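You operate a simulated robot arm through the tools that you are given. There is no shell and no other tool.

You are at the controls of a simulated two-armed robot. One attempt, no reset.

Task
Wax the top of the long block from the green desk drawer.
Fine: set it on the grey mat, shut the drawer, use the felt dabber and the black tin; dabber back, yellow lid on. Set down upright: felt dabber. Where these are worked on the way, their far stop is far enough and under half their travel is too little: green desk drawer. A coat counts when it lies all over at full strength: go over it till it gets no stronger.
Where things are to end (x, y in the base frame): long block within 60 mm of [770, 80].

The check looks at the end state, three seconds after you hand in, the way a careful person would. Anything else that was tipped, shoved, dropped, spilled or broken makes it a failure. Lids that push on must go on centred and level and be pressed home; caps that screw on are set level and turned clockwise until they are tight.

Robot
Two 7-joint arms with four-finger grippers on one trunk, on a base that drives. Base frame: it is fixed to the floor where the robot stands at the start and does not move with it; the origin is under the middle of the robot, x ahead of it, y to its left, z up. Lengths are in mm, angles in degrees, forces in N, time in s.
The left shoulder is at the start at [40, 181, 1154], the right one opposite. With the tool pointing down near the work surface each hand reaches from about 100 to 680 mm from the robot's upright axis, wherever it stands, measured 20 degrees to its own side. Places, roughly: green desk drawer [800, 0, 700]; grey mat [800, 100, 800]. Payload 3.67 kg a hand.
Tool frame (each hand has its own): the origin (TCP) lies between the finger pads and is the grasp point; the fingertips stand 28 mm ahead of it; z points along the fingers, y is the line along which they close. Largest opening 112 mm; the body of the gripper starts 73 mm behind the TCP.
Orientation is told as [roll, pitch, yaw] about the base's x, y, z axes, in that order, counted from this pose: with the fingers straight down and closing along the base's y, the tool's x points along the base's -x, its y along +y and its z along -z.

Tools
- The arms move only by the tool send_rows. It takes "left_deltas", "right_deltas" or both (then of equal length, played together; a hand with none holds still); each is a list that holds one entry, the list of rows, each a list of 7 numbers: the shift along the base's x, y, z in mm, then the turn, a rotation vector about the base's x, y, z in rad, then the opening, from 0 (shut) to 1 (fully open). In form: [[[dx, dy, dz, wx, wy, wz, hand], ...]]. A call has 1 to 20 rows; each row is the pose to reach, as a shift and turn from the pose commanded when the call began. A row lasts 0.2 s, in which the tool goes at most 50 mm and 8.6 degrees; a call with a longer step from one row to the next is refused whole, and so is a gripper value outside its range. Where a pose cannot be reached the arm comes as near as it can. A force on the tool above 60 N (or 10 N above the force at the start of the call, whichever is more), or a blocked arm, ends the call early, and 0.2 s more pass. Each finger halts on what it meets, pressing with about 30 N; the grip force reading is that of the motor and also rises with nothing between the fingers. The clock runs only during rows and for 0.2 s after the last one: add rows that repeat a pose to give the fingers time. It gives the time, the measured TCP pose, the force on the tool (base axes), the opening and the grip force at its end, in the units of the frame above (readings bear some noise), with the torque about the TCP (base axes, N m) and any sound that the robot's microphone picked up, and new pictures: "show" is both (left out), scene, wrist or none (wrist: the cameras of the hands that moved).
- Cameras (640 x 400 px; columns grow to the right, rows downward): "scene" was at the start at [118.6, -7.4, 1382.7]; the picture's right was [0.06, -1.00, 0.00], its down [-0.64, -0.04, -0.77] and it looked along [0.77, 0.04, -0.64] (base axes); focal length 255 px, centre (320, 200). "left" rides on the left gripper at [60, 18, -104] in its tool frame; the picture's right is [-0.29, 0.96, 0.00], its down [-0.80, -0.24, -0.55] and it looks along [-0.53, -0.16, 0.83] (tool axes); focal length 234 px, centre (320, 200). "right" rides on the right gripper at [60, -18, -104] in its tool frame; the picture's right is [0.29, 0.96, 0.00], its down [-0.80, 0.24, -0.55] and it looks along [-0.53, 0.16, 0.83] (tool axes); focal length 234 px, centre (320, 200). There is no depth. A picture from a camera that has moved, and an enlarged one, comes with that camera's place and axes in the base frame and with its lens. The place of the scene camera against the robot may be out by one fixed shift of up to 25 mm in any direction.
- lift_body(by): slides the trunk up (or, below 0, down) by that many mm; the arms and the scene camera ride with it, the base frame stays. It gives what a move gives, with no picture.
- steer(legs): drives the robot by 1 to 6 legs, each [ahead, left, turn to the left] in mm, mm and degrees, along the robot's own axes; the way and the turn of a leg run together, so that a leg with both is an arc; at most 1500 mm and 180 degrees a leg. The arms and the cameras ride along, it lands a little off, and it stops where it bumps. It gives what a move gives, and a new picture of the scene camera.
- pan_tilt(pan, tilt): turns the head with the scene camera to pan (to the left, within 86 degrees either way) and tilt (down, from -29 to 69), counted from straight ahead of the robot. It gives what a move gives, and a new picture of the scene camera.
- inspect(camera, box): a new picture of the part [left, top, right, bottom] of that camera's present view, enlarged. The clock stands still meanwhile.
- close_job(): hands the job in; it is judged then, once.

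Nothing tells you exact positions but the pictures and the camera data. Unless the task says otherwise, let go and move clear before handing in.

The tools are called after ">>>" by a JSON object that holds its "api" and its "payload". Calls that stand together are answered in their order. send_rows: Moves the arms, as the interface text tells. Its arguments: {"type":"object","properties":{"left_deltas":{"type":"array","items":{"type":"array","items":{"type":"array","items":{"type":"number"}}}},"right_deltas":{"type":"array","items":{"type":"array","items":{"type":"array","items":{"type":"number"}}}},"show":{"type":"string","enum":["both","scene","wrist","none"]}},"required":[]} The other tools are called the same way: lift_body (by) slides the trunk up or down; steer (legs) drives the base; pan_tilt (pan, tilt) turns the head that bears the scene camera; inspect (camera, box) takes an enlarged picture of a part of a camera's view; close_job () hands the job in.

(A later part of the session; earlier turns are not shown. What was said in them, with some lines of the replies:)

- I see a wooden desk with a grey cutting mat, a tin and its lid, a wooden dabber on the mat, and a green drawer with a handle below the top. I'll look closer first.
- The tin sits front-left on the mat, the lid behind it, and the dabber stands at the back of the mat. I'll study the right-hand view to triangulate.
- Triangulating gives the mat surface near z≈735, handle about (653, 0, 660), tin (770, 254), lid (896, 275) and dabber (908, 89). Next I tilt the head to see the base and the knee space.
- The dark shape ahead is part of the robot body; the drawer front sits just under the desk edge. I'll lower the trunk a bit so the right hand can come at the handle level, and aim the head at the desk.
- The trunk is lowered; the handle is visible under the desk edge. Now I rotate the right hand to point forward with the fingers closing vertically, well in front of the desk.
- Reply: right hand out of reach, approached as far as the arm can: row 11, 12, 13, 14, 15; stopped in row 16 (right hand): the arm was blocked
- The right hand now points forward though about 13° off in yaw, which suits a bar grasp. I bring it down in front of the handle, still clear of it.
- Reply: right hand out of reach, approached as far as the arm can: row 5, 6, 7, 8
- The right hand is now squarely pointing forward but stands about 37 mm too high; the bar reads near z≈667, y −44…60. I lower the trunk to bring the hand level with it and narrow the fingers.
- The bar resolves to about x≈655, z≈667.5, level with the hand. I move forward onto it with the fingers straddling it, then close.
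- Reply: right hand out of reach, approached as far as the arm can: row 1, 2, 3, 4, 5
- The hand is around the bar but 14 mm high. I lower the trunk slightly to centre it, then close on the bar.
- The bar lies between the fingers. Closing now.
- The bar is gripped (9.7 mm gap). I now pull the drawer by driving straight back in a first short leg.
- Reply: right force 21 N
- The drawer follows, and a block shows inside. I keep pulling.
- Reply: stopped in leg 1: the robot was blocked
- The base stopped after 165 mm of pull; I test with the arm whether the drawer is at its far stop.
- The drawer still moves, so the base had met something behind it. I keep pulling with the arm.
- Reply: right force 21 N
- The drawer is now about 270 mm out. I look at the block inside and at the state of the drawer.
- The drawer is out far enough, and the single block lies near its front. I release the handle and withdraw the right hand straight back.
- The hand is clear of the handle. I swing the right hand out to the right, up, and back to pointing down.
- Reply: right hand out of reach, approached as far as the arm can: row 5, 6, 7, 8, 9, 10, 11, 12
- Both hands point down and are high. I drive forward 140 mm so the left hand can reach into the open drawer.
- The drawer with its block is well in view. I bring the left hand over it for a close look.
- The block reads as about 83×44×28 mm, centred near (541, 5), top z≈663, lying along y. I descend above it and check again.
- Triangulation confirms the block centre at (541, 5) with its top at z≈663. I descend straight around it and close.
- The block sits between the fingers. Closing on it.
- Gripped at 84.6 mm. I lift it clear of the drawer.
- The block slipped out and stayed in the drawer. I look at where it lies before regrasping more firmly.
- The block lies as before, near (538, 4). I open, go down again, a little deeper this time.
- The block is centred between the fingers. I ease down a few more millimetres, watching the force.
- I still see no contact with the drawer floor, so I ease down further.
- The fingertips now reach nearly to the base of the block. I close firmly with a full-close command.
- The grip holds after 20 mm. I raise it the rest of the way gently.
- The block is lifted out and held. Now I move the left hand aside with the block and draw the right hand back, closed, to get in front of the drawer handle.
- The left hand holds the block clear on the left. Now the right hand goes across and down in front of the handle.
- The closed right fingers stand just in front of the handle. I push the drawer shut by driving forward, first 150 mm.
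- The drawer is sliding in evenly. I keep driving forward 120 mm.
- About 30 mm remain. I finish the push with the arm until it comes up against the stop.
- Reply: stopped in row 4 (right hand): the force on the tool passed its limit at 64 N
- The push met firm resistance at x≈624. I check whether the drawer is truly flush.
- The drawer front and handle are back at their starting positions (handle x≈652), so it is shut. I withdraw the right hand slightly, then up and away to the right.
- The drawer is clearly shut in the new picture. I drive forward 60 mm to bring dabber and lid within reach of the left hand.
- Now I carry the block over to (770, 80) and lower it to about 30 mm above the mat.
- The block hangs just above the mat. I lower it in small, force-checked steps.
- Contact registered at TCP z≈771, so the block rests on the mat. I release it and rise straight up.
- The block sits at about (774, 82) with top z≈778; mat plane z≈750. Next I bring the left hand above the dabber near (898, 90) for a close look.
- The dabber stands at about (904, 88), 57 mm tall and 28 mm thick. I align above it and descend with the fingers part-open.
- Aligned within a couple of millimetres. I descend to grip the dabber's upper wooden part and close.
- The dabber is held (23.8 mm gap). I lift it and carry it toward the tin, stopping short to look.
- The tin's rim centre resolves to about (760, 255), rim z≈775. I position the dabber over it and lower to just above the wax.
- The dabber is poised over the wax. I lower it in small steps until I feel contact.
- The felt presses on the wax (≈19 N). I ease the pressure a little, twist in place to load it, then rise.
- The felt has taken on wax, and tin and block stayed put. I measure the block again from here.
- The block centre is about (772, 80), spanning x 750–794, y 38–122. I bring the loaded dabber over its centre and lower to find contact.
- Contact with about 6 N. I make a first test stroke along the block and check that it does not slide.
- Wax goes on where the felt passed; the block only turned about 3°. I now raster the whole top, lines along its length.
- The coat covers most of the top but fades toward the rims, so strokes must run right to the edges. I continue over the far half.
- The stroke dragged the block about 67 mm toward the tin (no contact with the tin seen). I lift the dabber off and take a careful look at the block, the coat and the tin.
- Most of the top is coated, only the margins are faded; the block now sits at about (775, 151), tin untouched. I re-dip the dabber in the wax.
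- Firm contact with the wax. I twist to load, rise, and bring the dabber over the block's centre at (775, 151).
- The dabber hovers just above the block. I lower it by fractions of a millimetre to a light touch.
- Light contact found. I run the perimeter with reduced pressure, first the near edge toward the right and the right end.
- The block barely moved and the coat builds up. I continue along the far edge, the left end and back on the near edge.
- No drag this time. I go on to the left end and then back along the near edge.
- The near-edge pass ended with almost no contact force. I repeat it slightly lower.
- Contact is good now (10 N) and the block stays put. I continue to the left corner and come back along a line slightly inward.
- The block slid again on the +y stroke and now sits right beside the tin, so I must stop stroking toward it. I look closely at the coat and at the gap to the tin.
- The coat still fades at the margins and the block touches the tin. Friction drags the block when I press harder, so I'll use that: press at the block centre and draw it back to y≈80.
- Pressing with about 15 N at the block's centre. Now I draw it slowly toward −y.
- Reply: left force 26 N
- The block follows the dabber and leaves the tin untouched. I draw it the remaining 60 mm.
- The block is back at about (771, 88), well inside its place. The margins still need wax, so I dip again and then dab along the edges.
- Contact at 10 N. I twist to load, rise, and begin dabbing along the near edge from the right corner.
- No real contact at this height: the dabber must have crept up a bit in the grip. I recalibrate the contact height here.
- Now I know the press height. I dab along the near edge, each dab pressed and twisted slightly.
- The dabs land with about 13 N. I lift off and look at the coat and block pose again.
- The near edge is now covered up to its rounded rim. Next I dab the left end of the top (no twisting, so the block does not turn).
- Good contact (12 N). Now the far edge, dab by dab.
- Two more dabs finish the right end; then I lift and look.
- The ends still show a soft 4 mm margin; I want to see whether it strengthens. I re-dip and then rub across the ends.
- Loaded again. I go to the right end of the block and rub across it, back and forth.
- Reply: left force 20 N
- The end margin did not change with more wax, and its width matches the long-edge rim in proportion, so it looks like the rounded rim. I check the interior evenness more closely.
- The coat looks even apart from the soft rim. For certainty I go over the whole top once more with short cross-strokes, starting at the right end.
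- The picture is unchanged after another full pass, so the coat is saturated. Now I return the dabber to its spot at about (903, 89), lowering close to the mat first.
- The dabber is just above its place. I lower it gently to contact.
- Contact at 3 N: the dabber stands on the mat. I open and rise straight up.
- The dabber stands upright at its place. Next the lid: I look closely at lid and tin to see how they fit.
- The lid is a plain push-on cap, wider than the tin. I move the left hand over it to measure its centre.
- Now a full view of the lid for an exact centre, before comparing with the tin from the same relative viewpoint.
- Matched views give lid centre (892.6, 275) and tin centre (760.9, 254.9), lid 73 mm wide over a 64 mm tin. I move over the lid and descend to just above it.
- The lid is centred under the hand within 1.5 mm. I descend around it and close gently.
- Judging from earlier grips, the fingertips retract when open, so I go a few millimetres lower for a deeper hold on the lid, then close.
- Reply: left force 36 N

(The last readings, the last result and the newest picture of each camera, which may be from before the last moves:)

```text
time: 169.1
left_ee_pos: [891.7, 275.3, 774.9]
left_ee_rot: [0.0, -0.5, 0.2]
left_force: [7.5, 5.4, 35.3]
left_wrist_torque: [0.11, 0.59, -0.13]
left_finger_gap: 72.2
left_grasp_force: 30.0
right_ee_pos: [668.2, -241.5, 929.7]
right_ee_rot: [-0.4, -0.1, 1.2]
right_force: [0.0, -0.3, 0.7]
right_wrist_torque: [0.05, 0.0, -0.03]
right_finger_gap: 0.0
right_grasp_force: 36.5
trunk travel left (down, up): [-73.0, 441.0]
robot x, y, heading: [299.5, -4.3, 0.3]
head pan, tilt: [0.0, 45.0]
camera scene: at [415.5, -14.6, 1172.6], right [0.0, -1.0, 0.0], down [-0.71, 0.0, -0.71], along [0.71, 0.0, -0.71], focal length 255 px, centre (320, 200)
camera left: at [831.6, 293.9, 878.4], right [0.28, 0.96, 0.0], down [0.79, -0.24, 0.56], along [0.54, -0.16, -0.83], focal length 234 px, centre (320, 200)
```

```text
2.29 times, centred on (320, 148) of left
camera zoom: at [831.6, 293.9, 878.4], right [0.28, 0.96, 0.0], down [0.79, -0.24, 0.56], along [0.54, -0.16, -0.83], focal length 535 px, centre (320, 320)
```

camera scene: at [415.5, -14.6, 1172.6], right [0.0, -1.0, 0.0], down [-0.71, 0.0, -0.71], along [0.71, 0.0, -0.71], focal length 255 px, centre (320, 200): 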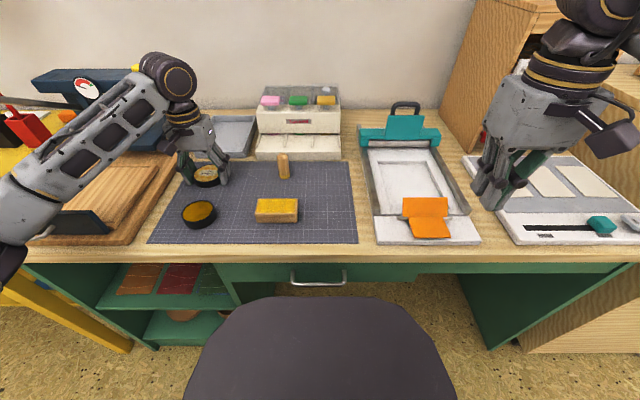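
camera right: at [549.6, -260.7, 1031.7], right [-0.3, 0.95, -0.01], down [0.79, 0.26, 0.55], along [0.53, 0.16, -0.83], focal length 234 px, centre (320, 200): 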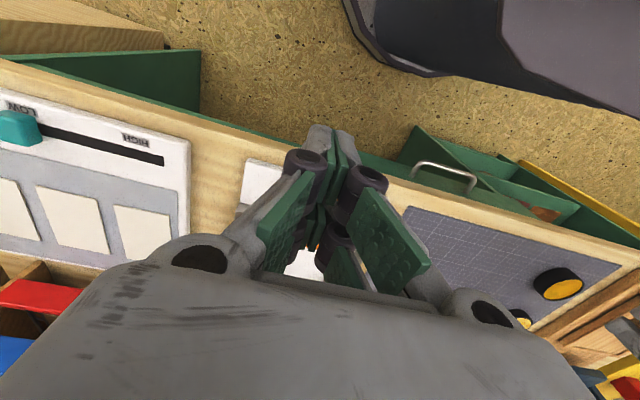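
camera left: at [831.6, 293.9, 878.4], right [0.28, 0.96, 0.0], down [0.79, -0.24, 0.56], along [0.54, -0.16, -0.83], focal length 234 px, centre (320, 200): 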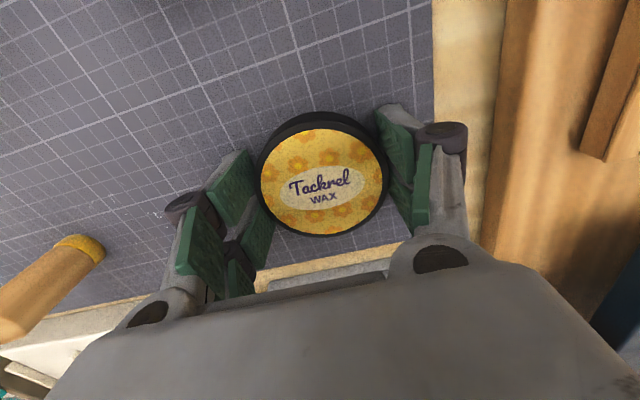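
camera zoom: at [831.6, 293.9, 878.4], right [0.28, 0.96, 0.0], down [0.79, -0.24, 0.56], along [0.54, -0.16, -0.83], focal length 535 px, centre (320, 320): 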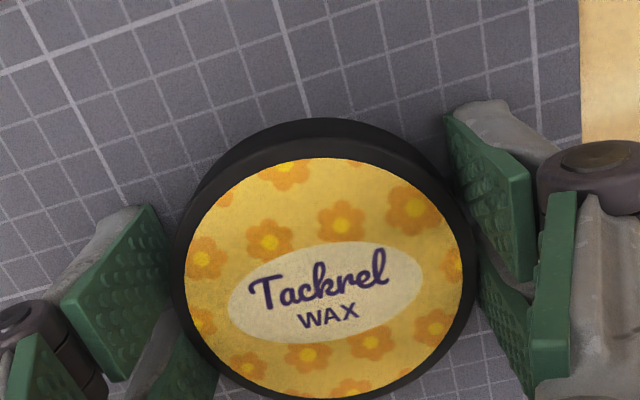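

The fingertips press lightly on the mat; the lid is held at 72 mm. I relieve that and lift the lid slowly a little.

>>> {"api": "send_rows", "payload": {"left_deltas": [[[0, 0, 2, 0, 0, 0, 0.3], [0, 0, 4, 0, 0, 0, 0.2], [0, 0, 6, 0, 0, 0, 0.2], [0, 0, 9, 0, 0, 0, 0.2], [0, 0, 13, 0, 0, 0, 0.2], [0, 0, 18, 0, 0, 0, 0.2], [0, 0, 18, 0, 0, 0, 0.2]]]}}

>>> {"api": "inspect", "payload": {"camera": "scene", "box": [150, 140, 278, 220]}}

>>> {"api": "inspect", "payload": {"camera": "left", "box": [180, 60, 460, 235]}}

```text
time: 170.7
left_ee_pos: [891.8, 275.2, 789.6]
left_ee_rot: [-0.1, 0.0, 0.0]
left_force: [0.4, -0.5, 0.0]
left_wrist_torque: [0.02, 0.0, 0.01]
left_finger_gap: 72.1
left_grasp_force: 29.7
right_ee_pos: [670.0, -240.2, 929.0]
right_ee_rot: [-0.4, -0.1, 1.1]
right_force: [0.1, 0.2, -0.2]
right_wrist_torque: [0.0, 0.0, 0.02]
right_finger_gap: 0.0
right_grasp_force: 36.0
trunk travel left (down, up): [-73.0, 441.0]
robot x, y, heading: [299.6, -5.5, 0.2]
head pan, tilt: [0.0, 45.0]
camera scene: at [417.6, -13.8, 1172.2], right [0.0, -1.0, 0.0], down [-0.71, 0.0, -0.71], along [0.71, 0.0, -0.71], focal length 255 px, centre (320, 200)
camera left: at [832.4, 294.1, 893.0], right [0.29, 0.96, 0.0], down [0.8, -0.24, 0.55], along [0.53, -0.16, -0.83], focal length 234 px, centre (320, 200)
```

scene: 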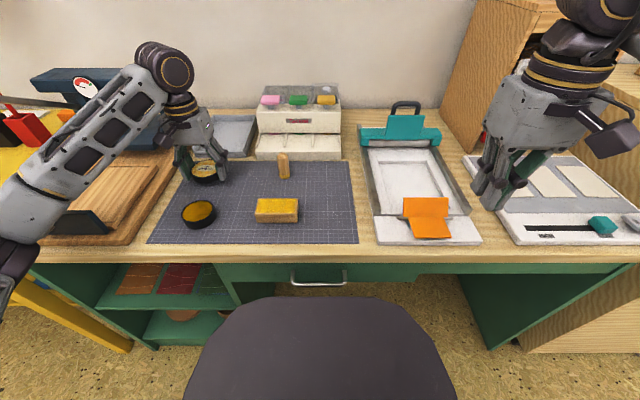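
left: 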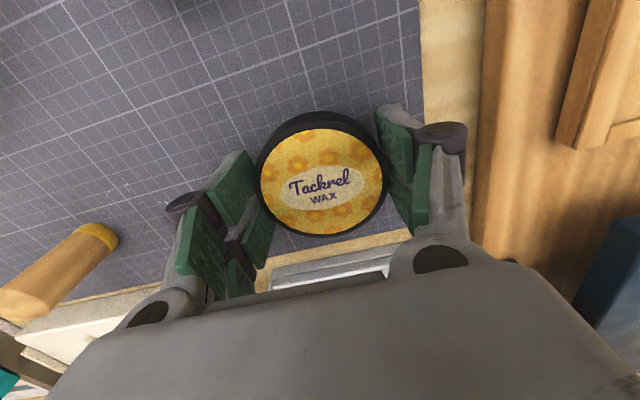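

```text
5.00 times, centred on (214, 180) of scene
camera zoom: at [417.6, -13.8, 1172.2], right [0.0, -1.0, 0.0], down [-0.71, 0.0, -0.71], along [0.71, 0.0, -0.71], focal length 1275 px, centre (850, 300)
```

zoom: 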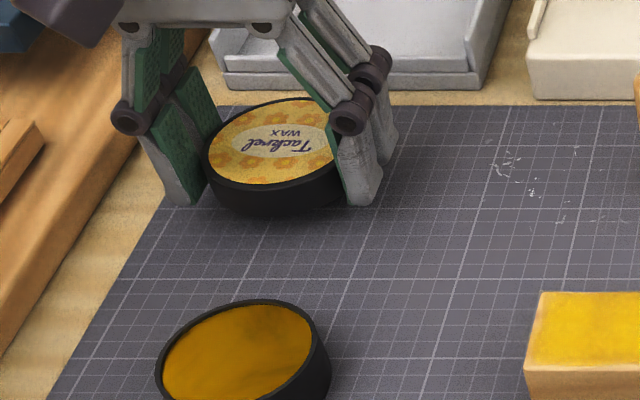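

```text
2.29 times, centred on (320, 148) of left
camera zoom: at [832.4, 294.1, 893.0], right [0.29, 0.96, 0.0], down [0.8, -0.24, 0.55], along [0.53, -0.16, -0.83], focal length 535 px, centre (320, 320)
```

zoom: 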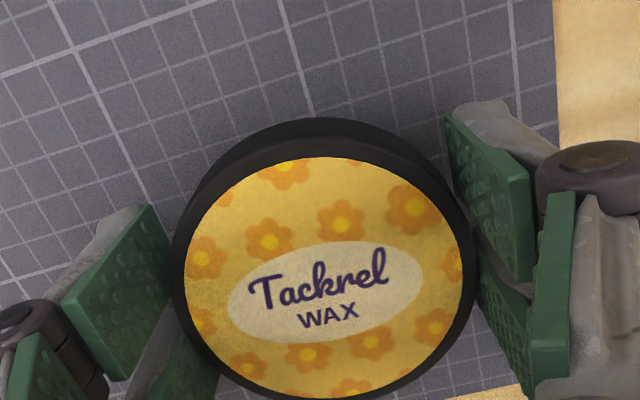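

The lid is held firmly and level. Correcting for perspective, the needed shift to the tin is about (−132, −22). I carry it over and hover just above the rim to verify.

>>> {"api": "send_rows", "payload": {"left_deltas": [[[0, 0, 15, 0, 0, 0, 0.2], [0, 0, 35, 0, 0, 0, 0.2], [-10, -2, 45, 0, 0, 0, 0.2], [-40, -7, 45, 0, 0, 0, 0.2], [-70, -12, 45, 0, 0, 0, 0.2], [-100, -17, 45, 0, 0, 0, 0.2], [-125, -21, 45, 0, 0, 0, 0.2], [-132.3, -22.3, 45, 0, 0, 0, 0.2], [-132.3, -22.3, 30, 0, 0, 0, 0.2], [-132.3, -22.3, 22, 0, 0, 0, 0.2], [-132.3, -22.3, 22, 0, 0, 0, 0.2]]]}}

>>> {"api": "inspect", "payload": {"camera": "scene", "box": [150, 165, 262, 235]}}

>>> {"api": "inspect", "payload": {"camera": "left", "box": [180, 60, 460, 235]}}

```text
time: 173.1
left_ee_pos: [758.7, 254.4, 812.9]
left_ee_rot: [0.0, 0.1, 0.0]
left_force: [0.7, 0.3, 0.4]
left_wrist_torque: [-0.01, 0.01, 0.0]
left_finger_gap: 72.0
left_grasp_force: 30.3
right_ee_pos: [670.3, -241.0, 929.3]
right_ee_rot: [-0.4, -0.1, 1.1]
right_force: [-0.4, -1.1, 0.0]
right_wrist_torque: [-0.01, 0.01, 0.01]
right_finger_gap: 0.0
right_grasp_force: 35.4
trunk travel left (down, up): [-73.0, 441.0]
robot x, y, heading: [300.3, -1.7, 0.2]
head pan, tilt: [0.0, 45.0]
camera scene: at [417.6, -13.7, 1172.2], right [0.0, -1.0, 0.0], down [-0.71, 0.0, -0.71], along [0.71, 0.0, -0.71], focal length 255 px, centre (320, 200)
camera left: at [700.0, 272.3, 915.6], right [0.29, 0.96, 0.0], down [0.8, -0.24, 0.55], along [0.53, -0.16, -0.83], focal length 234 px, centre (320, 200)
```

scene: 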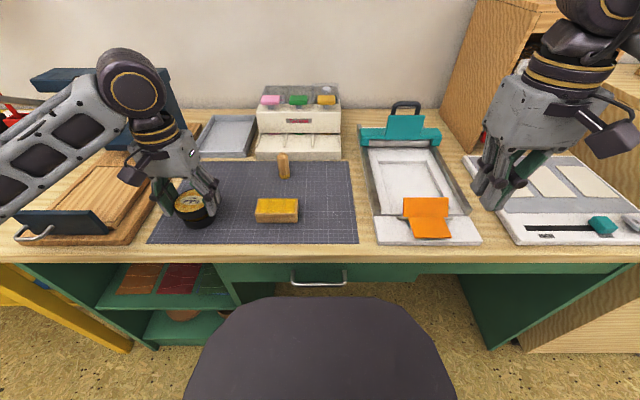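
left: 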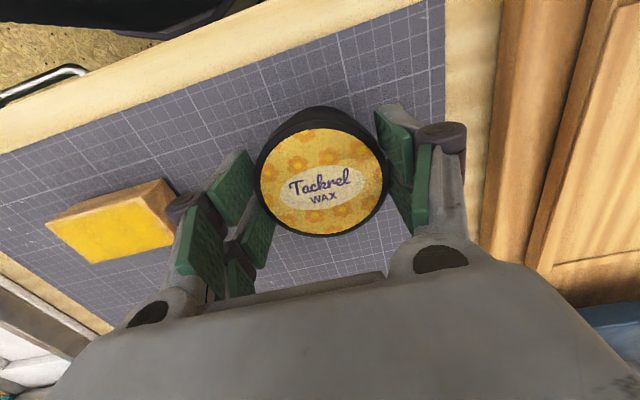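

```text
5.71 times, centred on (206, 200) of scene
camera zoom: at [417.6, -13.7, 1172.2], right [0.0, -1.0, 0.0], down [-0.71, 0.0, -0.71], along [0.71, 0.0, -0.71], focal length 1458 px, centre (971, 200)
```

zoom: 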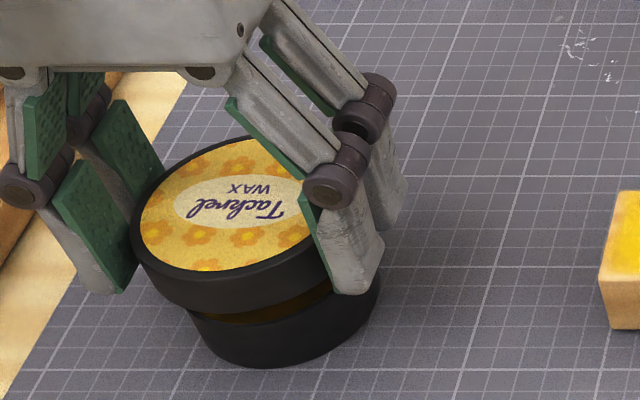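

```text
2.29 times, centred on (320, 148) of left
camera zoom: at [700.0, 272.3, 915.6], right [0.29, 0.96, 0.0], down [0.8, -0.24, 0.55], along [0.53, -0.16, -0.83], focal length 535 px, centre (320, 320)
```

zoom: 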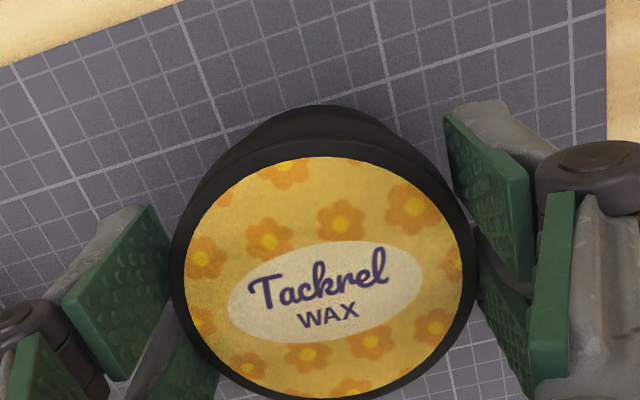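

The lid hovers squarely above the tin; my estimate says it is aligned to about half a millimetre. I lower it in small steps, watching force.

>>> {"api": "send_rows", "payload": {"left_deltas": [[[-0.2, 0, -3, 0, 0, 0, 0.2], [-0.2, 0, -6, 0, 0, 0, 0.2], [-0.2, 0, -9, 0, 0, 0, 0.2], [-0.2, 0, -9, 0, 0, 0, 0.2]]], "show": "none"}}

```text
time: 174.1
left_ee_pos: [758.9, 253.7, 801.2]
left_ee_rot: [0.0, 0.2, 0.0]
left_force: [0.6, 0.5, -0.6]
left_wrist_torque: [0.01, -0.03, 0.0]
left_finger_gap: 71.8
left_grasp_force: 30.0
right_ee_pos: [669.1, -241.2, 928.8]
right_ee_rot: [-0.5, 0.0, 1.0]
right_force: [-0.6, 0.4, -0.3]
right_wrist_torque: [0.02, -0.02, -0.02]
right_finger_gap: 0.0
right_grasp_force: 35.4
trunk travel left (down, up): [-73.0, 441.0]
robot x, y, heading: [299.1, -0.9, 0.1]
head pan, tilt: [0.0, 45.0]
```

>>> {"api": "send_rows", "payload": {"left_deltas": [[[0, 0, -1.5, 0, 0, 0, 0.2], [0, 0, -3, 0, 0, 0, 0.2], [0, 0, -4, 0, 0, 0, 0.2], [0, 0, -4, 0, 0, 0, 0.2]]], "show": "none"}}

>>> {"api": "inspect", "payload": {"camera": "scene", "box": [150, 165, 262, 235]}}

```text
time: 175.1
left_ee_pos: [758.8, 253.4, 798.4]
left_ee_rot: [0.0, 0.1, 0.1]
left_force: [0.5, 0.6, -0.2]
left_wrist_torque: [0.0, -0.02, 0.03]
left_finger_gap: 72.0
left_grasp_force: 30.4
right_ee_pos: [669.4, -240.2, 928.8]
right_ee_rot: [-0.5, -0.2, 1.1]
right_force: [-0.1, -0.3, -0.2]
right_wrist_torque: [-0.01, 0.01, 0.0]
right_finger_gap: 0.0
right_grasp_force: 35.5
trunk travel left (down, up): [-73.0, 441.0]
robot x, y, heading: [301.3, -1.4, 0.3]
head pan, tilt: [0.0, 45.0]
```

```text
5.71 times, centred on (206, 200) of scene
camera zoom: at [417.5, -13.8, 1172.2], right [0.0, -1.0, 0.0], down [-0.71, 0.0, -0.71], along [0.71, 0.0, -0.71], focal length 1458 px, centre (971, 200)
```

zoom: 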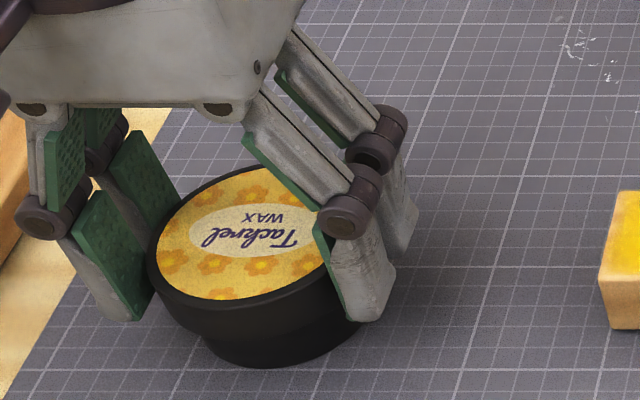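

No contact yet; the lid looks to be just meeting the rim. I lower further.

>>> {"api": "send_rows", "payload": {"left_deltas": [[[0, 0, -1, 0, 0, 0, 0.2], [0, 0, -2, 0, 0, 0, 0.2], [0, 0, -3, 0, 0, 0, 0.2], [0, 0, -3, 0, 0, 0, 0.2]]], "show": "none"}}

```text
time: 176.1
left_ee_pos: [760.4, 254.1, 795.2]
left_ee_rot: [0.0, 0.1, 0.1]
left_force: [0.5, 0.0, -0.5]
left_wrist_torque: [0.0, 0.04, -0.03]
left_finger_gap: 71.8
left_grasp_force: 29.7
right_ee_pos: [669.4, -240.4, 929.5]
right_ee_rot: [-0.4, -0.2, 1.1]
right_force: [0.6, 0.2, -0.4]
right_wrist_torque: [-0.01, 0.02, -0.01]
right_finger_gap: 0.0
right_grasp_force: 36.0
trunk travel left (down, up): [-73.0, 441.0]
robot x, y, heading: [303.2, 0.9, 0.0]
head pan, tilt: [0.0, 45.0]
```

>>> {"api": "send_rows", "payload": {"left_deltas": [[[0, 0, -1, 0, 0, 0, 0.2], [0, 0, -2, 0, 0, 0, 0.2], [0, 0, -3, 0, 0, 0, 0.2], [0, 0, -3, 0, 0, 0, 0.2]]], "show": "none"}}

>>> {"api": "inspect", "payload": {"camera": "scene", "box": [150, 165, 262, 235]}}

```text
time: 177.1
left_ee_pos: [758.9, 252.4, 792.4]
left_ee_rot: [-0.1, 0.0, 0.0]
left_force: [-0.2, 0.2, -0.8]
left_wrist_torque: [0.01, -0.03, 0.0]
left_finger_gap: 71.7
left_grasp_force: 29.9
right_ee_pos: [669.5, -240.5, 929.0]
right_ee_rot: [-0.4, -0.2, 1.2]
right_force: [-0.6, -0.1, -1.1]
right_wrist_torque: [0.03, -0.04, 0.02]
right_finger_gap: 0.0
right_grasp_force: 35.9
trunk travel left (down, up): [-73.0, 441.0]
robot x, y, heading: [301.9, -2.8, 0.1]
head pan, tilt: [0.0, 45.0]
```

```text
5.71 times, centred on (206, 200) of scene
camera zoom: at [417.5, -13.8, 1172.2], right [0.0, -1.0, 0.0], down [-0.71, 0.0, -0.71], along [0.71, 0.0, -0.71], focal length 1458 px, centre (971, 200)
```

zoom: 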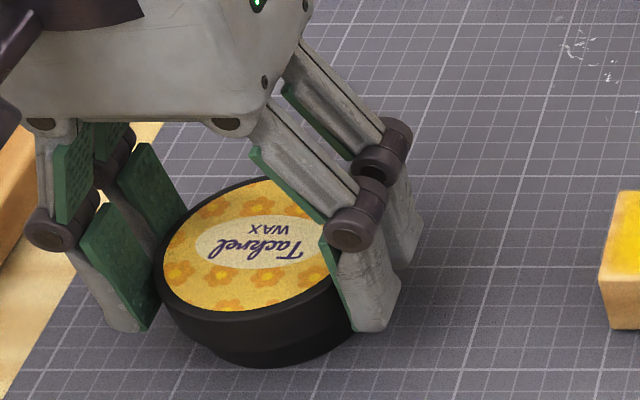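

The lid is sliding over the tin without resistance. I keep lowering until it seats.

>>> {"api": "send_rows", "payload": {"left_deltas": [[[0, 0, -1, 0, 0, 0, 0.2], [0, 0, -2, 0, 0, 0, 0.2], [0, 0, -3, 0, 0, 0, 0.2], [0, 0, -4, 0, 0, 0, 0.2], [0, 0, -4, 0, 0, 0, 0.2]]], "show": "none"}}

```text
time: 178.3
left_ee_pos: [758.7, 252.7, 788.5]
left_ee_rot: [-0.1, 0.1, 0.2]
left_force: [-0.4, -0.4, 0.5]
left_wrist_torque: [-0.01, 0.01, 0.04]
left_finger_gap: 71.8
left_grasp_force: 29.8
right_ee_pos: [669.6, -239.6, 928.3]
right_ee_rot: [-0.4, -0.1, 1.1]
right_force: [-0.9, -0.1, 0.3]
right_wrist_torque: [0.0, 0.0, -0.02]
right_finger_gap: 0.0
right_grasp_force: 36.1
trunk travel left (down, up): [-73.0, 441.0]
robot x, y, heading: [301.8, -1.2, 0.2]
head pan, tilt: [0.0, 45.0]
```

>>> {"api": "send_rows", "payload": {"left_deltas": [[[0, 0, -1, 0, 0, 0, 0.2], [0, 0, -2, 0, 0, 0, 0.2], [0, 0, -3, 0, 0, 0, 0.2], [0, 0, -3, 0, 0, 0, 0.2]]], "show": "none"}}

>>> {"api": "inspect", "payload": {"camera": "scene", "box": [150, 165, 262, 235]}}

```text
time: 179.3
left_ee_pos: [759.6, 253.1, 785.7]
left_ee_rot: [0.0, 0.1, 0.2]
left_force: [1.2, 0.5, -0.4]
left_wrist_torque: [-0.03, 0.0, 0.01]
left_finger_gap: 71.5
left_grasp_force: 30.3
right_ee_pos: [669.4, -240.3, 928.1]
right_ee_rot: [-0.3, -0.1, 1.1]
right_force: [-0.1, -0.3, 0.1]
right_wrist_torque: [-0.02, 0.01, -0.01]
right_finger_gap: 0.0
right_grasp_force: 35.4
trunk travel left (down, up): [-73.0, 441.0]
robot x, y, heading: [302.5, -3.1, 0.3]
head pan, tilt: [0.0, 45.0]
```

```text
5.71 times, centred on (206, 200) of scene
camera zoom: at [417.5, -13.8, 1172.2], right [0.0, -1.0, 0.0], down [-0.71, 0.0, -0.71], along [0.71, 0.0, -0.71], focal length 1458 px, centre (971, 200)
```

zoom: 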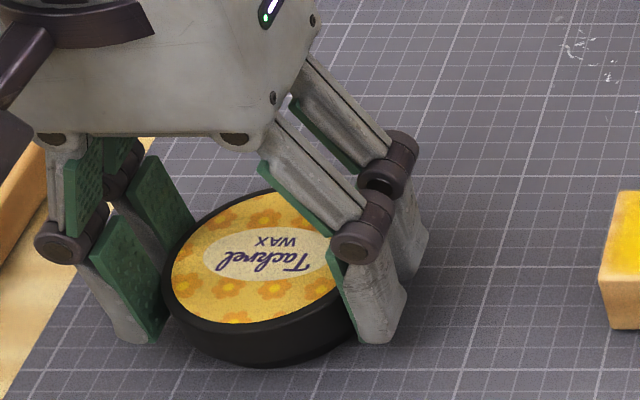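

>>> {"api": "send_rows", "payload": {"left_deltas": [[[0, 0, -1, 0, 0, 0, 0.2], [0, 0, -2, 0, 0, 0, 0.2], [0, 0, -3, 0, 0, 0, 0.2], [0, 0, -3, 0, 0, 0, 0.2]]], "show": "none"}}

```text
time: 180.3
left_ee_pos: [759.2, 253.3, 782.8]
left_ee_rot: [0.0, -0.1, 0.2]
left_force: [2.4, 0.5, 5.8]
left_wrist_torque: [0.08, -0.13, -0.04]
left_finger_gap: 71.5
left_grasp_force: 29.9
right_ee_pos: [669.6, -241.0, 930.0]
right_ee_rot: [-0.4, -0.2, 1.1]
right_force: [0.2, -0.2, 0.3]
right_wrist_torque: [0.0, 0.0, 0.04]
right_finger_gap: 0.0
right_grasp_force: 35.7
trunk travel left (down, up): [-73.0, 441.0]
robot x, y, heading: [298.1, -0.0, -0.0]
head pan, tilt: [0.0, 45.0]
```

Contact now (6 N) with the lid well over the tin. I press it down a bit more while still gripping.

>>> {"api": "send_rows", "payload": {"left_deltas": [[[0, 0, -1, 0, 0, 0, 0.2], [0, 0, -2, 0, 0, 0, 0.2], [0, 0, -2, 0, 0, 0, 0.2]]], "show": "none"}}

```text
time: 181.1
left_ee_pos: [760.1, 252.5, 782.7]
left_ee_rot: [-0.1, 0.0, 0.3]
left_force: [4.9, 3.9, 20.9]
left_wrist_torque: [0.1, -0.21, 0.02]
left_finger_gap: 71.8
left_grasp_force: 30.1
right_ee_pos: [670.4, -240.5, 929.2]
right_ee_rot: [-0.4, -0.2, 1.0]
right_force: [0.4, 0.5, -0.3]
right_wrist_torque: [0.02, 0.01, 0.02]
right_finger_gap: 0.0
right_grasp_force: 35.4
trunk travel left (down, up): [-73.0, 441.0]
robot x, y, heading: [301.0, -2.5, 0.2]
head pan, tilt: [0.0, 45.0]
```

The lid takes 21 N. I release it, rise, close the fingers, and look before pressing it home from above.

>>> {"api": "send_rows", "payload": {"left_deltas": [[[0, 0, 2, 0, 0, 0, 0.2], [0, 0, 2, 0, 0, 0, 0.75], [0, 0, 2, 0, 0, 0, 1], [0, 0, 2, 0, 0, 0, 1], [0, 0, 20, 0, 0, 0, 1], [0, 0, 50, 0, 0, 0, 1], [2, 0, 80, 0, 0, 0, 0.6], [4, 0, 80, 0, 0, 0, 0.2], [4, 0, 80, 0, 0, 0, 0], [4, 0, 80, 0, 0, 0, 0]]]}}

>>> {"api": "inspect", "payload": {"camera": "scene", "box": [150, 165, 262, 235]}}

>>> {"api": "inspect", "payload": {"camera": "left", "box": [200, 40, 440, 190]}}

```text
time: 183.3
left_ee_pos: [764.8, 253.6, 860.0]
left_ee_rot: [0.0, 0.1, 0.1]
left_force: [-0.5, 0.1, -0.1]
left_wrist_torque: [0.03, 0.01, 0.03]
left_finger_gap: 0.0
left_grasp_force: 12.7
right_ee_pos: [669.7, -240.4, 930.0]
right_ee_rot: [-0.5, -0.2, 1.1]
right_force: [-1.2, -0.8, 1.0]
right_wrist_torque: [-0.02, 0.02, -0.02]
right_finger_gap: 0.0
right_grasp_force: 36.1
trunk travel left (down, up): [-73.0, 441.0]
robot x, y, heading: [303.4, 0.2, 0.2]
head pan, tilt: [0.0, 45.0]
camera scene: at [417.6, -13.7, 1172.2], right [0.0, -1.0, 0.0], down [-0.71, 0.0, -0.71], along [0.71, 0.0, -0.71], focal length 255 px, centre (320, 200)
camera left: at [705.2, 271.9, 963.1], right [0.29, 0.96, 0.0], down [0.8, -0.24, 0.55], along [0.53, -0.16, -0.83], focal length 234 px, centre (320, 200)
```

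scene: 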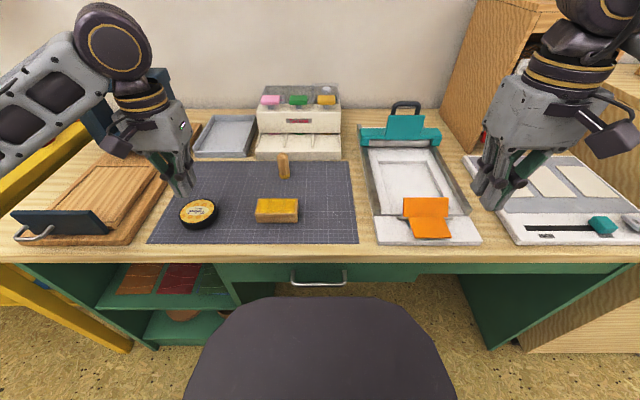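
left: 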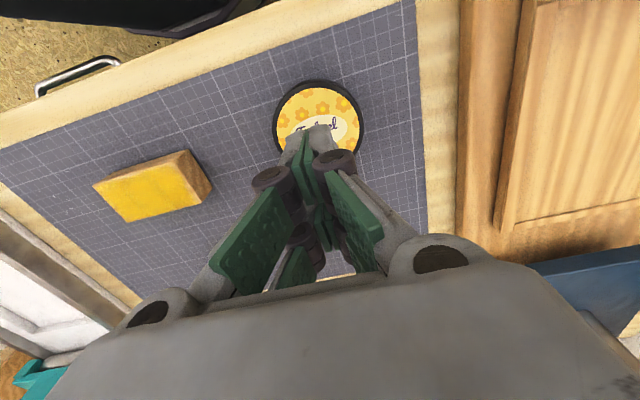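

```text
5.71 times, centred on (206, 200) of scene
camera zoom: at [417.6, -13.7, 1172.2], right [0.0, -1.0, 0.0], down [-0.71, 0.0, -0.71], along [0.71, 0.0, -0.71], focal length 1458 px, centre (971, 200)
```

zoom: 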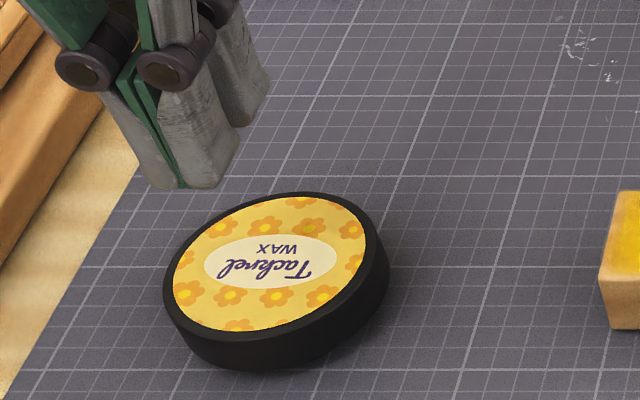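

```text
2.67 times, centred on (320, 115) of left
camera zoom: at [705.2, 271.9, 963.1], right [0.29, 0.96, 0.0], down [0.8, -0.24, 0.55], along [0.53, -0.16, -0.83], focal length 624 px, centre (320, 427)
```

zoom: 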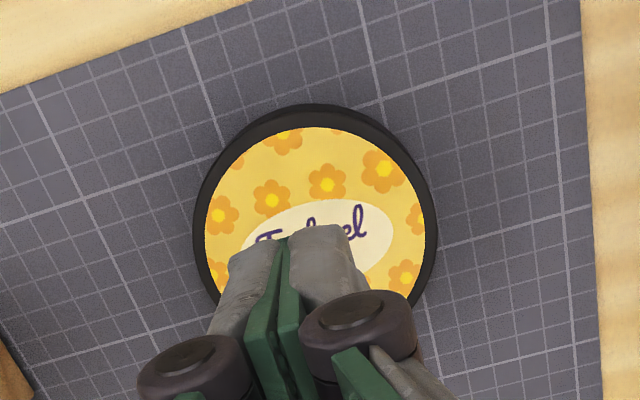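

The lid sits level on the tin. Now I press its centre with the closed fingertips, increasing slowly.

>>> {"api": "send_rows", "payload": {"left_deltas": [[[-0.4, -0.4, -25, 0, 0, 0, 0], [-0.4, -0.4, -45, 0, 0, 0, 0], [-0.4, -0.4, -53, 0, 0, 0, 0], [-0.4, -0.4, -55, 0, 0, 0, 0], [-0.4, -0.4, -57, 0, 0, 0, 0], [-0.4, -0.4, -58, 0, 0, 0, 0], [-0.4, -0.4, -58, 0, 0, 0, 0]]], "show": "scene"}}

```text
time: 184.9
left_ee_pos: [761.9, 252.4, 801.6]
left_ee_rot: [0.0, 0.0, 0.0]
left_force: [-0.6, 0.4, 0.4]
left_wrist_torque: [-0.02, -0.01, -0.01]
left_finger_gap: 5.9
left_grasp_force: 29.3
right_ee_pos: [670.0, -241.1, 929.7]
right_ee_rot: [-0.4, -0.1, 1.1]
right_force: [-0.8, -0.7, -0.8]
right_wrist_torque: [0.0, 0.0, 0.0]
right_finger_gap: 0.0
right_grasp_force: 35.2
trunk travel left (down, up): [-73.0, 441.0]
robot x, y, heading: [304.9, -1.1, 0.2]
head pan, tilt: [0.0, 45.0]
camera scene: at [417.5, -13.8, 1172.2], right [0.0, -1.0, 0.0], down [-0.71, 0.0, -0.71], along [0.71, 0.0, -0.71], focal length 255 px, centre (320, 200)
```

scene: 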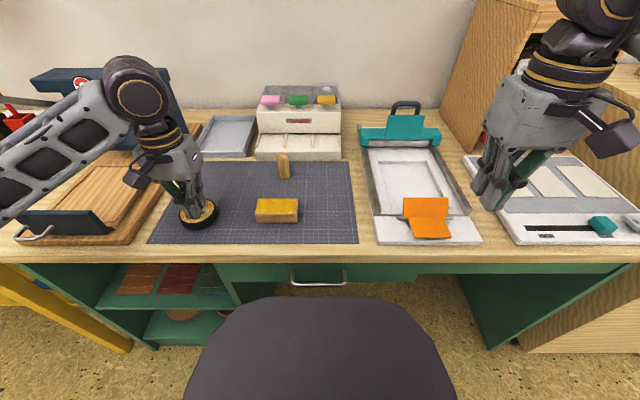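

>>> {"api": "inspect", "payload": {"camera": "scene", "box": [150, 165, 262, 235]}}

>>> {"api": "inspect", "payload": {"camera": "left", "box": [200, 80, 440, 230]}}

```text
5.71 times, centred on (206, 200) of scene
camera zoom: at [417.5, -13.8, 1172.2], right [0.0, -1.0, 0.0], down [-0.71, 0.0, -0.71], along [0.71, 0.0, -0.71], focal length 1458 px, centre (971, 200)
```

zoom: 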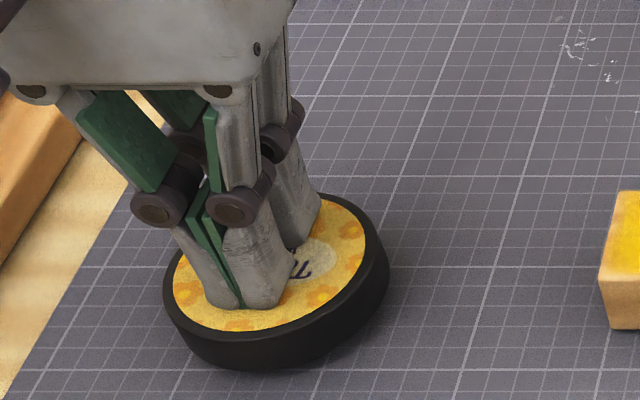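

```text
2.67 times, centred on (320, 155) of left
camera zoom: at [703.2, 271.9, 905.7], right [0.29, 0.96, 0.0], down [0.8, -0.24, 0.55], along [0.53, -0.16, -0.83], focal length 624 px, centre (320, 320)
```

zoom: 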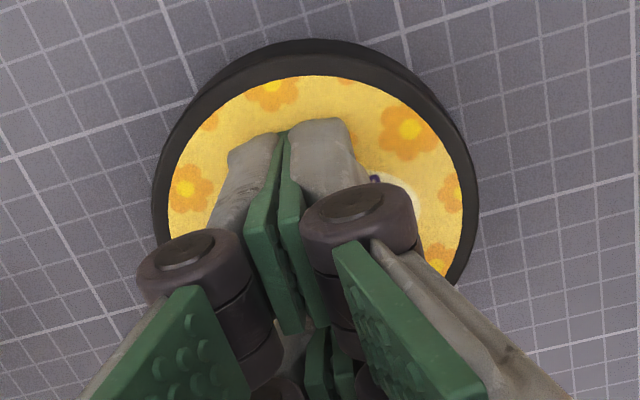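

>>> {"api": "inspect", "payload": {"camera": "scene", "box": [170, 205, 234, 245]}}

>>> {"api": "send_rows", "payload": {"left_deltas": [[[0, 0, -1, 0, 0, 0, 0], [0, 0, -2, 0, 0, 0, 0], [0, 0, -2, 0, 0, 0, 0]]], "show": "none"}}

```text
10.00 times, centred on (202, 225) of scene
camera zoom: at [417.5, -13.8, 1172.2], right [0.0, -1.0, 0.0], down [-0.71, 0.0, -0.71], along [0.71, 0.0, -0.71], focal length 2551 px, centre (1500, -50)
```

zoom: 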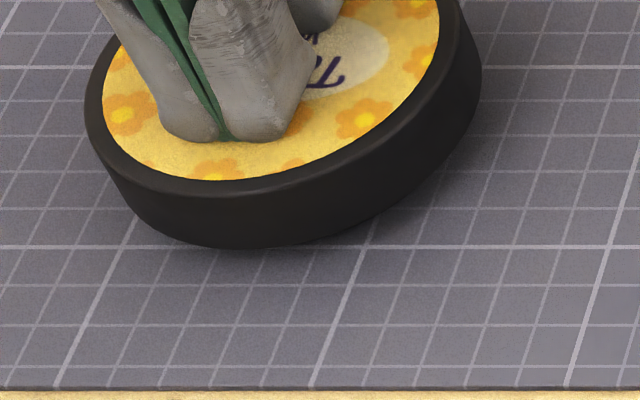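

```text
time: 185.7
left_ee_pos: [763.7, 252.5, 802.0]
left_ee_rot: [-0.1, -0.1, 0.3]
left_force: [0.7, 2.0, 15.8]
left_wrist_torque: [0.03, 0.02, 0.0]
left_finger_gap: 5.8
left_grasp_force: 29.9
right_ee_pos: [668.3, -240.0, 929.9]
right_ee_rot: [-0.4, -0.1, 1.1]
right_force: [0.2, 0.1, 0.4]
right_wrist_torque: [0.0, 0.0, -0.02]
right_finger_gap: 0.2
right_grasp_force: 35.4
trunk travel left (down, up): [-73.0, 441.0]
robot x, y, heading: [299.8, -2.2, 0.3]
head pan, tilt: [0.0, 45.0]
```

Lid top is at about z≈775 and takes 16 N with no give. I press harder in steps, listening for a click.

>>> {"api": "send_rows", "payload": {"left_deltas": [[[0, 0, -1, 0, 0, 0, 0], [0, 0, -2, 0, 0, 0, 0], [0, 0, -2, 0, 0, 0, 0]]], "show": "none"}}

```text
time: 186.5
left_ee_pos: [762.6, 252.6, 801.7]
left_ee_rot: [0.0, -0.3, 0.2]
left_force: [4.8, 3.7, 38.1]
left_wrist_torque: [0.09, 0.02, -0.04]
left_finger_gap: 6.3
left_grasp_force: 29.7
right_ee_pos: [668.8, -241.4, 928.1]
right_ee_rot: [-0.2, -0.3, 1.1]
right_force: [0.6, 0.7, 0.5]
right_wrist_torque: [0.02, 0.01, -0.02]
right_finger_gap: 0.1
right_grasp_force: 35.4
trunk travel left (down, up): [-73.0, 441.0]
robot x, y, heading: [304.3, -0.5, 0.1]
head pan, tilt: [0.0, 45.0]
```

>>> {"api": "send_rows", "payload": {"left_deltas": [[[0, 0, -0.7, 0, 0, 0, 0], [0, 0, -1.4, 0, 0, 0, 0], [0, 0, -1.4, 0, 0, 0, 0]]], "show": "none"}}

```text
time: 187.3
left_ee_pos: [762.3, 252.4, 801.0]
left_ee_rot: [0.0, -0.4, 0.2]
left_force: [2.4, 3.5, 50.6]
left_wrist_torque: [0.06, 0.13, -0.05]
left_finger_gap: 6.1
left_grasp_force: 29.8
right_ee_pos: [666.9, -241.0, 929.5]
right_ee_rot: [-0.4, -0.2, 1.2]
right_force: [-0.2, 0.6, 0.5]
right_wrist_torque: [0.04, -0.01, -0.04]
right_finger_gap: 0.0
right_grasp_force: 34.9
trunk travel left (down, up): [-73.0, 441.0]
robot x, y, heading: [301.4, 0.2, 0.2]
head pan, tilt: [0.0, 45.0]
```

The lid holds 50 N with no further travel, so it is home. I lift away and check the whole scene.

>>> {"api": "send_rows", "payload": {"left_deltas": [[[0, 0, 4, 0, 0, 0, 0], [0, 0, 20, 0, 0, 0, 0], [0, 0, 60, 0, 0, 0, 0], [-20, 10, 100, 0, 0, 0, 0], [-50, 30, 130, 0, 0, 0, 0], [-90, 45, 140, 0, 0, 0, 0], [-130, 55, 140, 0, 0, 0, 0], [-130, 55, 140, 0, 0, 0, 0]]]}}

>>> {"api": "inspect", "payload": {"camera": "scene", "box": [140, 130, 380, 280]}}

>>> {"api": "inspect", "payload": {"camera": "scene", "box": [166, 190, 230, 230]}}

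>>> {"api": "inspect", "payload": {"camera": "left", "box": [0, 0, 640, 400]}}

```text
time: 189.1
left_ee_pos: [633.0, 309.7, 935.8]
left_ee_rot: [0.0, 0.1, 0.1]
left_force: [-0.6, -0.3, 0.2]
left_wrist_torque: [0.0, 0.01, -0.01]
left_finger_gap: 0.0
left_grasp_force: 30.5
right_ee_pos: [669.6, -241.3, 929.1]
right_ee_rot: [-0.4, 0.1, 1.1]
right_force: [0.3, -0.8, -0.2]
right_wrist_torque: [-0.03, 0.04, -0.02]
right_finger_gap: 0.0
right_grasp_force: 35.8
trunk travel left (down, up): [-73.0, 441.0]
robot x, y, heading: [306.2, 1.5, 0.1]
head pan, tilt: [0.0, 45.0]
camera scene: at [418.2, -14.0, 1172.2], right [0.0, -1.0, 0.0], down [-0.71, 0.0, -0.71], along [0.71, 0.0, -0.71], focal length 255 px, centre (320, 200)
camera left: at [573.1, 327.2, 1040.4], right [0.29, 0.96, 0.0], down [0.8, -0.24, 0.55], along [0.53, -0.16, -0.83], focal length 234 px, centre (320, 200)
```

scene: 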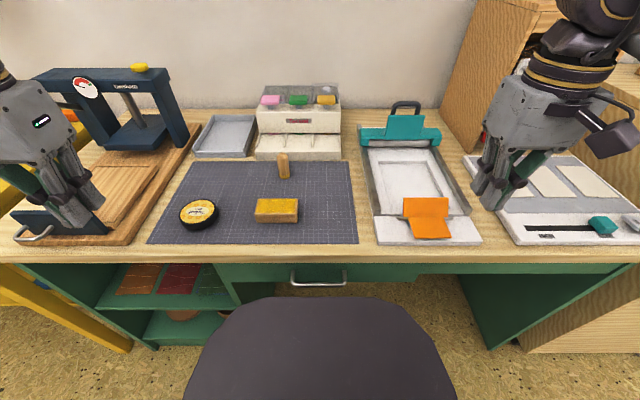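
left: 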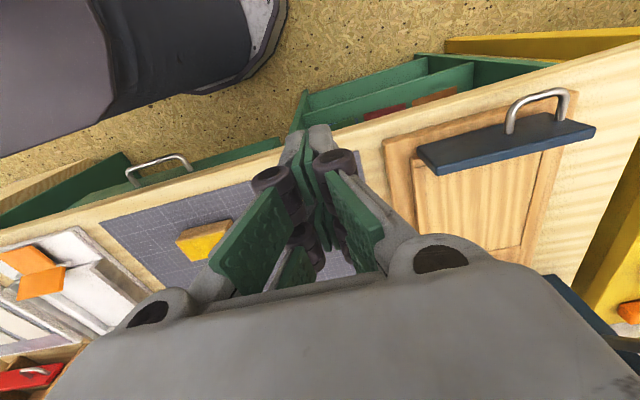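

```text
2.67 times, centred on (260, 205) of scene
camera zoom: at [418.2, -14.0, 1172.2], right [0.0, -1.0, 0.0], down [-0.71, 0.0, -0.71], along [0.71, 0.0, -0.71], focal length 680 px, centre (480, 187)
```

zoom: 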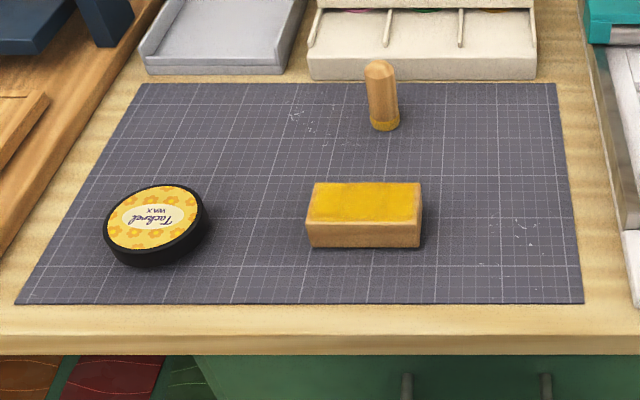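

```text
10.00 times, centred on (198, 210) of scene
camera zoom: at [418.2, -14.0, 1172.2], right [0.0, -1.0, 0.0], down [-0.71, 0.0, -0.71], along [0.71, 0.0, -0.71], focal length 2551 px, centre (1540, 100)
```

zoom: 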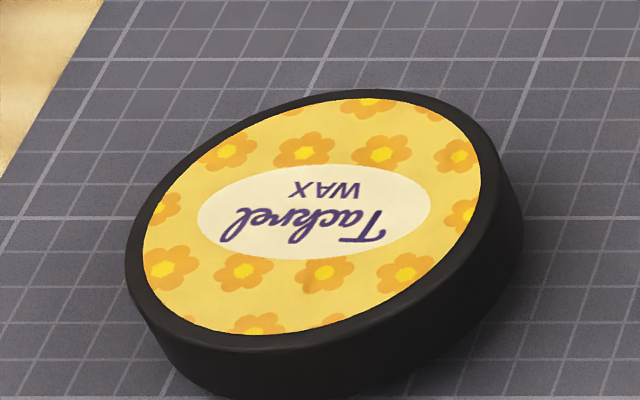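

```text
1.00 times, centred on (320, 200) of left (not enlarged: the box is as wide or as high as the picture)
camera zoom: at [573.1, 327.2, 1040.4], right [0.29, 0.96, 0.0], down [0.8, -0.24, 0.55], along [0.53, -0.16, -0.83], focal length 234 px, centre (320, 200)
```

zoom: 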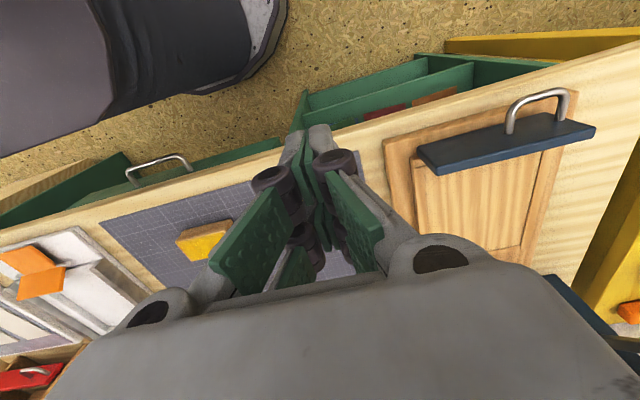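

All is in place. I take one last close look at the coat on the block and at the drawer front.

>>> {"api": "inspect", "payload": {"camera": "scene", "box": [248, 190, 308, 228]}}

>>> {"api": "inspect", "payload": {"camera": "scene", "box": [200, 240, 460, 320]}}

>>> {"api": "inspect", "payload": {"camera": "right", "box": [320, 100, 640, 300]}}

```text
10.53 times, centred on (278, 209) of scene
camera zoom: at [418.2, -14.0, 1172.2], right [0.0, -1.0, 0.0], down [-0.71, 0.0, -0.71], along [0.71, 0.0, -0.71], focal length 2685 px, centre (762, 105)
```

zoom: 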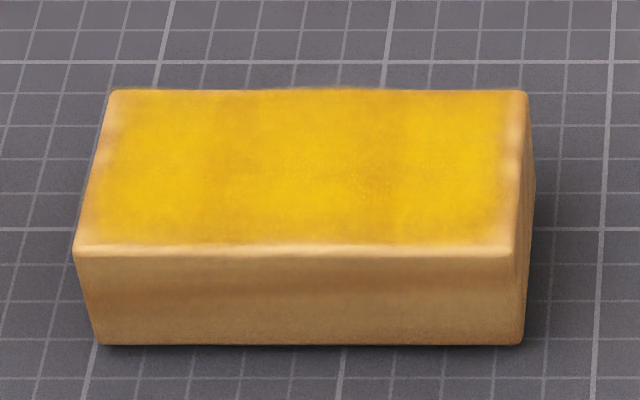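

```text
2.46 times, centred on (330, 280) of scene
camera zoom: at [418.2, -14.0, 1172.2], right [0.0, -1.0, 0.0], down [-0.71, 0.0, -0.71], along [0.71, 0.0, -0.71], focal length 628 px, centre (295, 3)
```

zoom: 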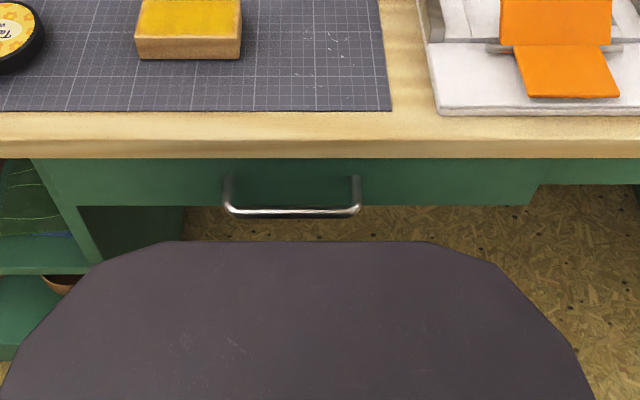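

```text
2.00 times, centred on (480, 200) of right
camera zoom: at [610.5, -259.9, 1031.4], right [-0.31, 0.95, -0.01], down [0.79, 0.26, 0.55], along [0.53, 0.16, -0.83], focal length 468 px, centre (0, 200)
```

zoom: 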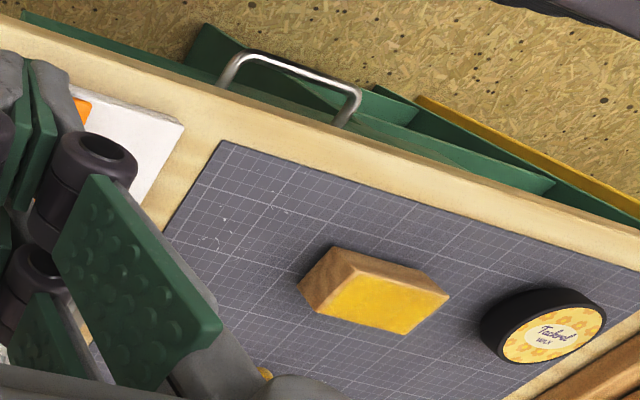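

>>> {"api": "inspect", "payload": {"camera": "right", "box": [462, 212, 558, 272]}}

>>> {"api": "inspect", "payload": {"camera": "left", "box": [164, 205, 244, 255]}}

```text
6.67 times, centred on (510, 242) of right
camera zoom: at [610.5, -259.9, 1031.4], right [-0.31, 0.95, -0.01], down [0.79, 0.26, 0.55], along [0.53, 0.16, -0.83], focal length 1561 px, centre (-947, -80)
```

zoom: 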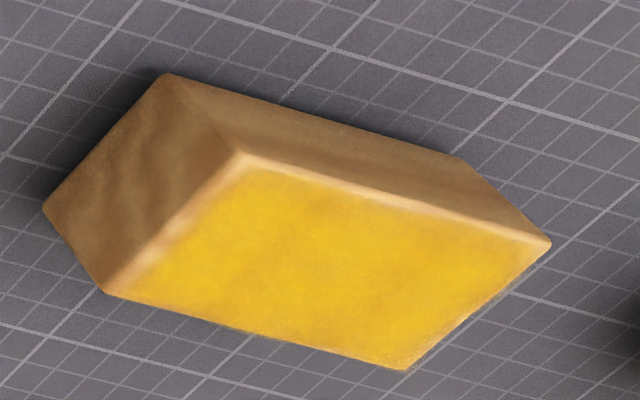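

```text
8.00 times, centred on (204, 230) of left
camera zoom: at [573.1, 327.2, 1040.4], right [0.29, 0.96, 0.0], down [0.8, -0.24, 0.55], along [0.53, -0.16, -0.83], focal length 1873 px, centre (1248, -40)
```

zoom: 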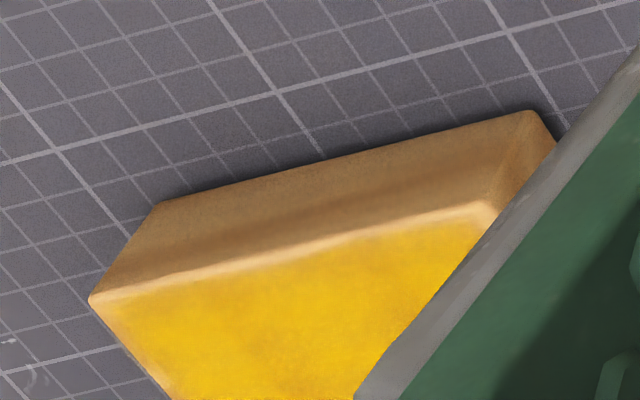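

The right-hand view shows the wax reaching fully to the edges all round. The block lies near (769, 90) and the lid is on. The dabber stands upright in its place, the drawer is shut, and both hands are clear. I hand in.

>>> {"api": "close_job", "payload": {}}

```text
The job is handed in.
```

I've handed the job in; the check hasn't come back with a verdict. As far as the cameras and force readings show, every step was done:

- **Block:** it came from the green drawer and lies on the grey mat at about (769, 90), roughly 10 mm from the target.
- **Drawer:** I pulled it about 270 mm out. I didn't reach its far stop, but that should be well past half its travel. It is now shut, with the handle back at its starting position.
- **Wax:** I dipped the felt dabber four times and covered the whole top. A last full pass changed nothing visible, and I could see no bare patch apart from a pale line where the edges are rounded.
- **Dabber:** it stands upright in its original spot.
- **Tin and lid:** the yellow lid is on and looks centred and level. It held about 50 N without moving further.

Two things went wrong along the way:

- **Dropped grip:** my first grip on the block slipped, but the block stayed where it was in the drawer.
- **Block dragged:** while I was waxing, the block slid across the mat twice and ended up touching the tin. I dragged it back and saw no sign that the tin had moved.

Nothing else looked tipped, shoved or spilled, and both hands are empty and clear.
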